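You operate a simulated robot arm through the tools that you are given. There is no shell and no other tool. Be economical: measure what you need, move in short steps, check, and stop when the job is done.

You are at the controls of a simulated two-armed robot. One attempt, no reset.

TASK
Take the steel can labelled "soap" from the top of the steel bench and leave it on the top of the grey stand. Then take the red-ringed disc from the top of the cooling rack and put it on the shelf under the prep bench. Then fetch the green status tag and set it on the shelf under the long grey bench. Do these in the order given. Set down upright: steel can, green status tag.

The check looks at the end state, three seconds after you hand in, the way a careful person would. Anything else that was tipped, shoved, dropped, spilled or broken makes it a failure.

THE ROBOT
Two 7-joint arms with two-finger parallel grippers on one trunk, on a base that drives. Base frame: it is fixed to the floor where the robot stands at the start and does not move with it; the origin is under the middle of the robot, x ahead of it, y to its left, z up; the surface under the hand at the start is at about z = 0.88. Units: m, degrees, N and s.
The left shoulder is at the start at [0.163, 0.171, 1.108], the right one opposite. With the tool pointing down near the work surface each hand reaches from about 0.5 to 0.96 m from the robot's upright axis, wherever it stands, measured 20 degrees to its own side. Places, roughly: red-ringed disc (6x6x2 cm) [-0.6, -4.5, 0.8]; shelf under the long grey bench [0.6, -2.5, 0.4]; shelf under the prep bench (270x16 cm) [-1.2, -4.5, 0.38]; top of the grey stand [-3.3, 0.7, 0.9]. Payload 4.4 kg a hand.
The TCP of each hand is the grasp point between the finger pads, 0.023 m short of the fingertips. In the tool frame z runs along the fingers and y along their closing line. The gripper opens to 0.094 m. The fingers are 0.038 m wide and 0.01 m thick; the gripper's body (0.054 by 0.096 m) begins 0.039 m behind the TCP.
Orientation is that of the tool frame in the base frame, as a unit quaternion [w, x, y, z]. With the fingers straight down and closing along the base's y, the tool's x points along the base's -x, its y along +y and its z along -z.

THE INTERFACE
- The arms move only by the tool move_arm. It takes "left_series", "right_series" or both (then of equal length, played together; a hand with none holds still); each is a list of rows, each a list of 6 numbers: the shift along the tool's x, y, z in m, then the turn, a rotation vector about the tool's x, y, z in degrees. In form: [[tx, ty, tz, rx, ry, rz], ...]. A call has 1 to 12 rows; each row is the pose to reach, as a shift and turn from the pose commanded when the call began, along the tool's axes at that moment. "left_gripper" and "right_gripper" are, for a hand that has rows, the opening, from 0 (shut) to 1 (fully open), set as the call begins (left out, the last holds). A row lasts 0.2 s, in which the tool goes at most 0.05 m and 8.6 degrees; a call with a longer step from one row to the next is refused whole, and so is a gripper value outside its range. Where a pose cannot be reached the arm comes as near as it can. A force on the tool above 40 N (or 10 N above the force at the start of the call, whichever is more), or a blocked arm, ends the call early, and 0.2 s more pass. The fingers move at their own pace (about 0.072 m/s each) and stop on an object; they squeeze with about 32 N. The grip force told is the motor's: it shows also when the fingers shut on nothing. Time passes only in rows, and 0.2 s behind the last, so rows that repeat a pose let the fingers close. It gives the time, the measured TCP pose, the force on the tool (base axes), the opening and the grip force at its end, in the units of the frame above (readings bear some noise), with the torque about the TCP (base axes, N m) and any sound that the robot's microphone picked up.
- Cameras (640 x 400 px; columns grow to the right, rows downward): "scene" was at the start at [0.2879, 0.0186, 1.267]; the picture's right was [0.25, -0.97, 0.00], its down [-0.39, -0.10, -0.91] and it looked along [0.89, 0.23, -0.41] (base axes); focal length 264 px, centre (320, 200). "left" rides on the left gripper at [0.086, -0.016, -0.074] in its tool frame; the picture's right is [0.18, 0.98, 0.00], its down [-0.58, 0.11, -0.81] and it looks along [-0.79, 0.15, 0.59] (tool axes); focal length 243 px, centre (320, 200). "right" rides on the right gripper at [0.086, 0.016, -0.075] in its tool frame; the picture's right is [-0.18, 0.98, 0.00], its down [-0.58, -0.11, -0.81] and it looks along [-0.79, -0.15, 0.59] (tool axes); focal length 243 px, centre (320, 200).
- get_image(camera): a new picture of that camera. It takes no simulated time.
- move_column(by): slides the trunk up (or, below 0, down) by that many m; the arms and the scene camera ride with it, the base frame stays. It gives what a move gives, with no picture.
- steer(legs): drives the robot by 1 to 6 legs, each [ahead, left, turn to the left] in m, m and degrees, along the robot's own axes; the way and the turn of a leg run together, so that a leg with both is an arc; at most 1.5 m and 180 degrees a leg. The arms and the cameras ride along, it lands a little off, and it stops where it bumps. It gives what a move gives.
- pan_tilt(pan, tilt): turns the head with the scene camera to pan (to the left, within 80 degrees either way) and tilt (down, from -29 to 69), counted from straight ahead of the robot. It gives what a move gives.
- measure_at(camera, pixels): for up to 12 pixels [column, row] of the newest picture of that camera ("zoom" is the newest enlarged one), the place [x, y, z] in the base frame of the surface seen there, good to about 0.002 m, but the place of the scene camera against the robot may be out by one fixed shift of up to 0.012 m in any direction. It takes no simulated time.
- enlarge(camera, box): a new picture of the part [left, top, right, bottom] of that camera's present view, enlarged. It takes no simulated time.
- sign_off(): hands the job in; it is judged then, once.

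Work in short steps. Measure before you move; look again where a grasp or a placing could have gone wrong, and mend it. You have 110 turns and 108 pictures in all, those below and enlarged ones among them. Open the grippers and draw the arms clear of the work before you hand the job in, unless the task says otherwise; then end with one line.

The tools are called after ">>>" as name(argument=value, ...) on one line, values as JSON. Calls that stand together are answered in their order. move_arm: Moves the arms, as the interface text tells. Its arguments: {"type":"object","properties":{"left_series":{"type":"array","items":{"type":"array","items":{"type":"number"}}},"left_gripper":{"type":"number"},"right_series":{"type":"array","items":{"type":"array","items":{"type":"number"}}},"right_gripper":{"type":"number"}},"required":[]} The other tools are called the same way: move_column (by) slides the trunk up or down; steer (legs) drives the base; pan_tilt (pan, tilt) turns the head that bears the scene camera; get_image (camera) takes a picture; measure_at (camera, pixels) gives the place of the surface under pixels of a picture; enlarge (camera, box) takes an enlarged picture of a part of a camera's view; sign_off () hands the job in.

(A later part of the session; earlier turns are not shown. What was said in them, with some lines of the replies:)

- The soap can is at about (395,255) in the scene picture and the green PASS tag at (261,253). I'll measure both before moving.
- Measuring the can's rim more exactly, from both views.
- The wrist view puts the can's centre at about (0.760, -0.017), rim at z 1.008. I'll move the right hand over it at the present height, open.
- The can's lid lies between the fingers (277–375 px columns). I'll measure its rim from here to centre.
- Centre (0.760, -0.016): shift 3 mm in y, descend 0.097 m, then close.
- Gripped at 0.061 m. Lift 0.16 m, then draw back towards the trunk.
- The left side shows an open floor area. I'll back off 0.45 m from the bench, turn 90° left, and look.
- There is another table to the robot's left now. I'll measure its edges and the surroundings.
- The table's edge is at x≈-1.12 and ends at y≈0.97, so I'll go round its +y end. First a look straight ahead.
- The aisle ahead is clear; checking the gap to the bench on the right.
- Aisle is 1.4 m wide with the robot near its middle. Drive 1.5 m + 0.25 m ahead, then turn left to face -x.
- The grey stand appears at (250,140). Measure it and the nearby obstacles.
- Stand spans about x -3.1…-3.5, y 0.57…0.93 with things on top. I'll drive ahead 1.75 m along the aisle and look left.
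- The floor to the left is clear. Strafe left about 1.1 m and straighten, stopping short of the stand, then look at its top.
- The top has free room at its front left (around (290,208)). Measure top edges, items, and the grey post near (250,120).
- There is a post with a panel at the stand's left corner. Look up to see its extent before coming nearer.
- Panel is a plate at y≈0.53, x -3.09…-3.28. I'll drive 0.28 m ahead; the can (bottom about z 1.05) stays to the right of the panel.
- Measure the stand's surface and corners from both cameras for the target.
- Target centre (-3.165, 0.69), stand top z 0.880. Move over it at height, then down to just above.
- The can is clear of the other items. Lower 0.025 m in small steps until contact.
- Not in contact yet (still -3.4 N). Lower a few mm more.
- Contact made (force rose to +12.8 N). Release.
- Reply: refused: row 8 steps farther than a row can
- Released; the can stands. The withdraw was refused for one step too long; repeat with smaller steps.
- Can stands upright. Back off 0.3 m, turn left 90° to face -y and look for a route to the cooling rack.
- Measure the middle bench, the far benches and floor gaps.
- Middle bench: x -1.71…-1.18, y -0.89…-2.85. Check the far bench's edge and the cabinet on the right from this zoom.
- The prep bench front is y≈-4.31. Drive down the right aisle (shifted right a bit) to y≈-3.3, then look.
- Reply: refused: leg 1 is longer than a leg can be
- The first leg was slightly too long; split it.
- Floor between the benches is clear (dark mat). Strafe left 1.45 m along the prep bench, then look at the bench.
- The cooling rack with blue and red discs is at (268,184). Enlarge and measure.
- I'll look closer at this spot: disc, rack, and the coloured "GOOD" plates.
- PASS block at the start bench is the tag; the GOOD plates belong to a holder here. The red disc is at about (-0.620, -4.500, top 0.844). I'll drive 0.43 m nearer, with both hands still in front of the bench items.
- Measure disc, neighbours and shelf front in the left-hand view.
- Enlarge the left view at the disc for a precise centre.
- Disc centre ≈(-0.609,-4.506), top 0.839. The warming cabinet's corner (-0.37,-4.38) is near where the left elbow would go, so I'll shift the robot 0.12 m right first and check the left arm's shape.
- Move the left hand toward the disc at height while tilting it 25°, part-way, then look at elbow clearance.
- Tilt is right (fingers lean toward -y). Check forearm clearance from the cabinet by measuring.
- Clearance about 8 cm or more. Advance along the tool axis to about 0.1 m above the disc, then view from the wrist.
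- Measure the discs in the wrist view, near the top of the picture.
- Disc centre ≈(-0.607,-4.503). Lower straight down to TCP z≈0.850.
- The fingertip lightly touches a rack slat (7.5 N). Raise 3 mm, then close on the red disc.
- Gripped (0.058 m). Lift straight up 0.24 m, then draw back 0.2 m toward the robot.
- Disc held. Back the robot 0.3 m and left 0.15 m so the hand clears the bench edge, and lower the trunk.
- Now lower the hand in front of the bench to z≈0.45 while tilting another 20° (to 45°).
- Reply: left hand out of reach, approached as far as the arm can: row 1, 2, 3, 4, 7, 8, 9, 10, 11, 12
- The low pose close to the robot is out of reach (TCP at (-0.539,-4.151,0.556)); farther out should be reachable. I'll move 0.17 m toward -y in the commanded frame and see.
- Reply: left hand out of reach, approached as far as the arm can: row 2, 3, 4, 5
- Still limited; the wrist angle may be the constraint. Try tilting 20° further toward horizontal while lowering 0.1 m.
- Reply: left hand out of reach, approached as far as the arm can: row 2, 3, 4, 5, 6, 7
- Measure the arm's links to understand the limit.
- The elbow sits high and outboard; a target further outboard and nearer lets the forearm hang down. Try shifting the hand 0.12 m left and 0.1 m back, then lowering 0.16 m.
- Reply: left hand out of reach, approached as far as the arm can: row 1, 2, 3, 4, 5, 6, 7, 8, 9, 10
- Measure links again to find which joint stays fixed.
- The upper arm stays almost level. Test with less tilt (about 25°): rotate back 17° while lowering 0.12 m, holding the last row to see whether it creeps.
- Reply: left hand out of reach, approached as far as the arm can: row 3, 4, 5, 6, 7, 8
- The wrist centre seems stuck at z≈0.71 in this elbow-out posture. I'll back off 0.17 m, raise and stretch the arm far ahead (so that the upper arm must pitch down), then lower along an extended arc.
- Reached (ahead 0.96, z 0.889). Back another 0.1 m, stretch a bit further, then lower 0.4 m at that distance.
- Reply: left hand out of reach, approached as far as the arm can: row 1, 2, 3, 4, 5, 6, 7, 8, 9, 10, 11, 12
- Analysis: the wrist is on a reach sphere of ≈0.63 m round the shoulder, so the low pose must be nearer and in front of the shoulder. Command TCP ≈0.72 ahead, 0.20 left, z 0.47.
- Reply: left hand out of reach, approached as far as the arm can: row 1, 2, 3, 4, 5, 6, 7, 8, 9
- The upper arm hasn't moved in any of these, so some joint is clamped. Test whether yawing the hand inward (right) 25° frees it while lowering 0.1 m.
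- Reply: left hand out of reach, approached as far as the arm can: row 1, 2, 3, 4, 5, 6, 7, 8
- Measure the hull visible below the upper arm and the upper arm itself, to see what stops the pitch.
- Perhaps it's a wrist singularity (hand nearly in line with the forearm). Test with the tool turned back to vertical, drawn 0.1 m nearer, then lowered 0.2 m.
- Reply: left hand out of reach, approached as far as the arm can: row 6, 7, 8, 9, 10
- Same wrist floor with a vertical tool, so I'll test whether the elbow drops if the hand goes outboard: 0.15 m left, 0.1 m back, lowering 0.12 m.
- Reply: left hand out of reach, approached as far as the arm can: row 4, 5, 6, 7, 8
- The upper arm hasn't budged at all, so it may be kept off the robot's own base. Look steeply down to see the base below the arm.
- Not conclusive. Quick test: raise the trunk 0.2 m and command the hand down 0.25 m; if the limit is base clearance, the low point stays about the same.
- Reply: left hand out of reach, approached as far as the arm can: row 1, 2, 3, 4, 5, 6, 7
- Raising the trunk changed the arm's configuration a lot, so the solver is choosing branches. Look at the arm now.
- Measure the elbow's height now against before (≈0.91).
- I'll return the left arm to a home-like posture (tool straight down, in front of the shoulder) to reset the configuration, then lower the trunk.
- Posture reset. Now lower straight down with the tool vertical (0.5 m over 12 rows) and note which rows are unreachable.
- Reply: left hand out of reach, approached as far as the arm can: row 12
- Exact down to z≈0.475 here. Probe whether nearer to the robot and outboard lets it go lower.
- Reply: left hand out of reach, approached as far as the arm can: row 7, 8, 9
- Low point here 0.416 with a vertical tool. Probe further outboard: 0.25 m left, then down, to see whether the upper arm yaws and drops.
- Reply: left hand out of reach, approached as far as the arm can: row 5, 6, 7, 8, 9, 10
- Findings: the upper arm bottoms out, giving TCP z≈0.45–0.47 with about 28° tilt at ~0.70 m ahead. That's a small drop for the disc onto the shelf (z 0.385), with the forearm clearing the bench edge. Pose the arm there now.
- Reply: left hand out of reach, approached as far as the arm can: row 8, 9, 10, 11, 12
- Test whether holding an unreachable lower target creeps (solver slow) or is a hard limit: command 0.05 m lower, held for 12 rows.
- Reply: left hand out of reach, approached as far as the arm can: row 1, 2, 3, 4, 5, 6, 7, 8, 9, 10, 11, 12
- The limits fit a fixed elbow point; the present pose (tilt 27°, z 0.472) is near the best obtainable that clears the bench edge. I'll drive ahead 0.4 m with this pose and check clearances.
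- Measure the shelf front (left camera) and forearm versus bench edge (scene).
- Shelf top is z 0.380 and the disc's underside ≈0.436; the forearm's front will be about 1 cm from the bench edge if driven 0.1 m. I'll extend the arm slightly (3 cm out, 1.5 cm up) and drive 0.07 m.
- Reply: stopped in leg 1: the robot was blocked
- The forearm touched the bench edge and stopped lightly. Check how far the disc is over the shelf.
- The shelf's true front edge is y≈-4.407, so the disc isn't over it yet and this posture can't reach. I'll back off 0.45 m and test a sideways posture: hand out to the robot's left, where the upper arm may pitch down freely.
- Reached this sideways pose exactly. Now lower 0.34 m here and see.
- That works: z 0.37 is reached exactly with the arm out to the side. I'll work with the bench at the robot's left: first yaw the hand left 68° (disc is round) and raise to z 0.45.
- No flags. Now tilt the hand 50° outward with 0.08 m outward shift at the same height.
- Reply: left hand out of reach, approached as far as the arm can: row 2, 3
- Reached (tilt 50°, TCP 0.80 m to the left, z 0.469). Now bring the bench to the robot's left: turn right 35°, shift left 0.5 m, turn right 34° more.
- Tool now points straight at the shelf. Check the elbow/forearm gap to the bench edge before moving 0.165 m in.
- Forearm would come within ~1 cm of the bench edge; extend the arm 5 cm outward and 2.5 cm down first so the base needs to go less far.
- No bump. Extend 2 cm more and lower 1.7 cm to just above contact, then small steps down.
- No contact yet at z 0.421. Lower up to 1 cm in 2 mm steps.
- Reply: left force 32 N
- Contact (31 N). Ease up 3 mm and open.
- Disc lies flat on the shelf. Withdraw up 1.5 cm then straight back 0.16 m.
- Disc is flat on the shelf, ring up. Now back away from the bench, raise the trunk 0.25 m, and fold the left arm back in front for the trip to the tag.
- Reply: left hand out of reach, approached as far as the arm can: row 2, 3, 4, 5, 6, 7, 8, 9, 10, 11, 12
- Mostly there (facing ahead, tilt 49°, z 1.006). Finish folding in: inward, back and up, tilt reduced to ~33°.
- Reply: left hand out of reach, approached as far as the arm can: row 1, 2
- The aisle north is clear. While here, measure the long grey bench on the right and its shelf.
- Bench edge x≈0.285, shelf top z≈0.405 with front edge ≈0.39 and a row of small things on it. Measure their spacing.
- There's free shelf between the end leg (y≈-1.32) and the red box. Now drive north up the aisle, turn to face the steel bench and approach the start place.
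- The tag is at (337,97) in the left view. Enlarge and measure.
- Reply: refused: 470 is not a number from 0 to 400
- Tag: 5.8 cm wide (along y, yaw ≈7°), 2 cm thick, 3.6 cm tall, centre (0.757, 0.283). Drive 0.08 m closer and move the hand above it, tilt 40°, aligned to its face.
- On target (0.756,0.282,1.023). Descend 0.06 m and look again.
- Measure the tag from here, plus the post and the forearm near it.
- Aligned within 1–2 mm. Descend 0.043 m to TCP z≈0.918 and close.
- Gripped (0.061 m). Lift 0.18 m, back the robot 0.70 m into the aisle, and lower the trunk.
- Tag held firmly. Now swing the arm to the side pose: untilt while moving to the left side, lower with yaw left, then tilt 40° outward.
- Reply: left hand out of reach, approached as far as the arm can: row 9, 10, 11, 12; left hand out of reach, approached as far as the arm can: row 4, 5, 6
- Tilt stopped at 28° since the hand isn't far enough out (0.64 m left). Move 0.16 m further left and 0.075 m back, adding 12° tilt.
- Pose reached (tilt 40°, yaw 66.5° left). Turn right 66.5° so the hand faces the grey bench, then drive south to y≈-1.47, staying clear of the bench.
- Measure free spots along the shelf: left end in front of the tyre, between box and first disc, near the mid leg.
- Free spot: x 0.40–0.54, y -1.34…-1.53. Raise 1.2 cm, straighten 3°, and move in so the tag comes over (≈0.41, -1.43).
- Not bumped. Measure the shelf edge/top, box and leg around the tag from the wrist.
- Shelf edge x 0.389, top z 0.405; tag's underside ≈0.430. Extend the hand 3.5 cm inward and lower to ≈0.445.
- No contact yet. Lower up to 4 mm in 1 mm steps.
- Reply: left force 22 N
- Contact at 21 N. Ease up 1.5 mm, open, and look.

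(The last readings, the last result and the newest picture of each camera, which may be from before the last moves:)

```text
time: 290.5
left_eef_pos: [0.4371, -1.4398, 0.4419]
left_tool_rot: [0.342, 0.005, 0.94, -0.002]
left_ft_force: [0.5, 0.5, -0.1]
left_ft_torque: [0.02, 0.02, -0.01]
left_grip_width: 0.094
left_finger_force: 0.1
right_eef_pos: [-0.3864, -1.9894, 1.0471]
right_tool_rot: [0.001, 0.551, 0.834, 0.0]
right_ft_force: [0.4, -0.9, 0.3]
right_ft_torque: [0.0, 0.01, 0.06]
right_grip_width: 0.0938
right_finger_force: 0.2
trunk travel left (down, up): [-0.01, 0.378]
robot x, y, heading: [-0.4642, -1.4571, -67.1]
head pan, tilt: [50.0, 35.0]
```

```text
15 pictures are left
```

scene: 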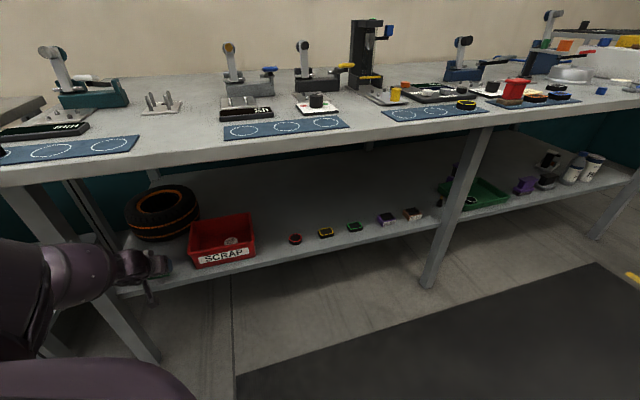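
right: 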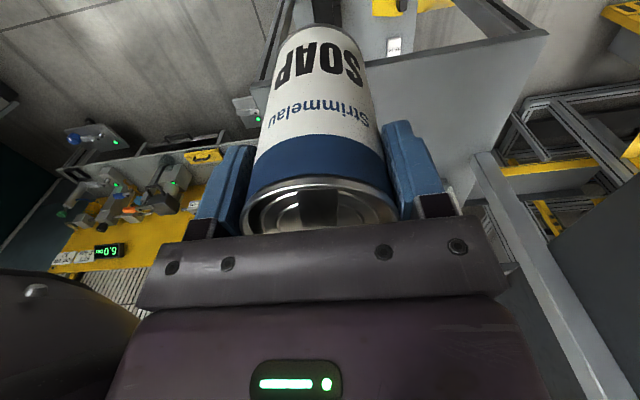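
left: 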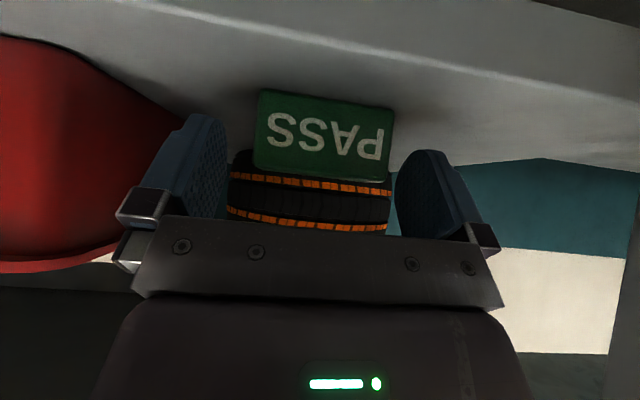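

Tag stands upright on the shelf between the fingers. Withdraw slightly up and straight back, then drive the robot clear and look.

>>> move_arm(left_series=[[-0.003, 0, -0.0038, 0, 0, 0], [0.0276, 0, -0.0295, 0, 0, 0], [0.058, 0, -0.055, 0, 0, 0], [0.0889, 0, -0.081, 0, 0, 0], [0.1195, 0, -0.107, 0, 0, 0]])

>>> steer(legs=[[-0.09, -0.22, 0]])

>>> get_image(camera="left")

>>> enlarge(camera="scene", box=[80, 120, 440, 320])

```text
time: 291.7
left_eef_pos: [0.2746, -1.4361, 0.4484]
left_tool_rot: [0.342, 0.004, 0.94, -0.002]
left_ft_force: [-0.1, 0.5, -0.3]
left_ft_torque: [-0.01, -0.01, 0.0]
left_grip_width: 0.0938
left_finger_force: 0.1
right_eef_pos: [-0.3864, -1.9895, 1.0478]
right_tool_rot: [0.001, 0.552, 0.834, 0.0]
right_ft_force: [-0.3, 0.8, -0.1]
right_ft_torque: [0.03, 0.02, 0.0]
right_grip_width: 0.0943
right_finger_force: 0.1
trunk travel left (down, up): [-0.01, 0.378]
robot x, y, heading: [-0.4614, -1.4607, -67.0]
head pan, tilt: [50.0, 35.0]
```

```text
time: 294.2
left_eef_pos: [0.0414, -1.4391, 0.4478]
left_tool_rot: [0.342, 0.005, 0.94, -0.002]
left_ft_force: [1.0, -1.0, -0.4]
left_ft_torque: [0.0, 0.0, 0.0]
left_grip_width: 0.094
left_finger_force: 0.2
right_eef_pos: [-0.6195, -1.9923, 1.0489]
right_tool_rot: [0.0, 0.553, 0.833, 0.0]
right_ft_force: [0.4, -1.0, -0.2]
right_ft_torque: [0.0, -0.03, -0.01]
right_grip_width: 0.0939
right_finger_force: 0.1
trunk travel left (down, up): [-0.01, 0.378]
robot x, y, heading: [-0.6954, -1.4619, -67.0]
head pan, tilt: [50.0, 35.0]
```

```text
14 pictures are left
```

left: 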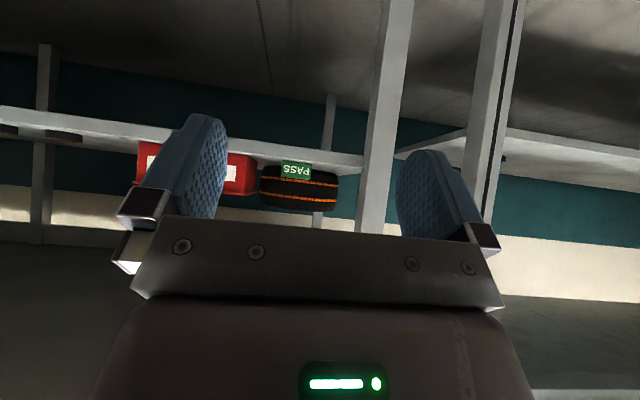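

```text
1.78 times, centred on (260, 220) of scene
5 turns are left
```

zoom: 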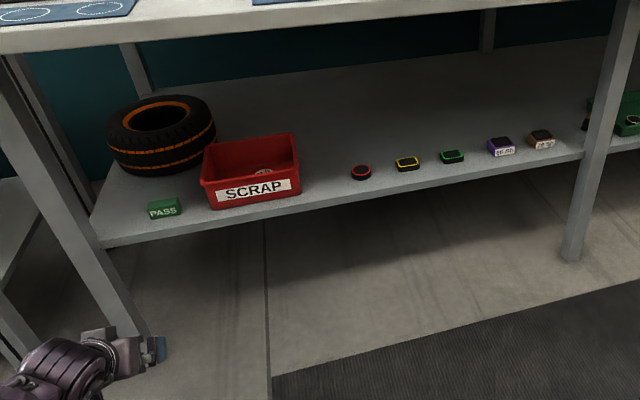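

The tag stands upright on the shelf, nothing else on it looks disturbed, and both grippers are open and clear of the work. I'll hand in now.

>>> sign_off()

```text
The job is handed in.
```

The soap can is upright on the grey stand, the red-ringed disc is flat on the prep bench shelf, and the green "PASS" tag is upright on the long grey bench shelf. I did them in that order. The forearm once touched the prep bench edge lightly, with nothing visibly moved.
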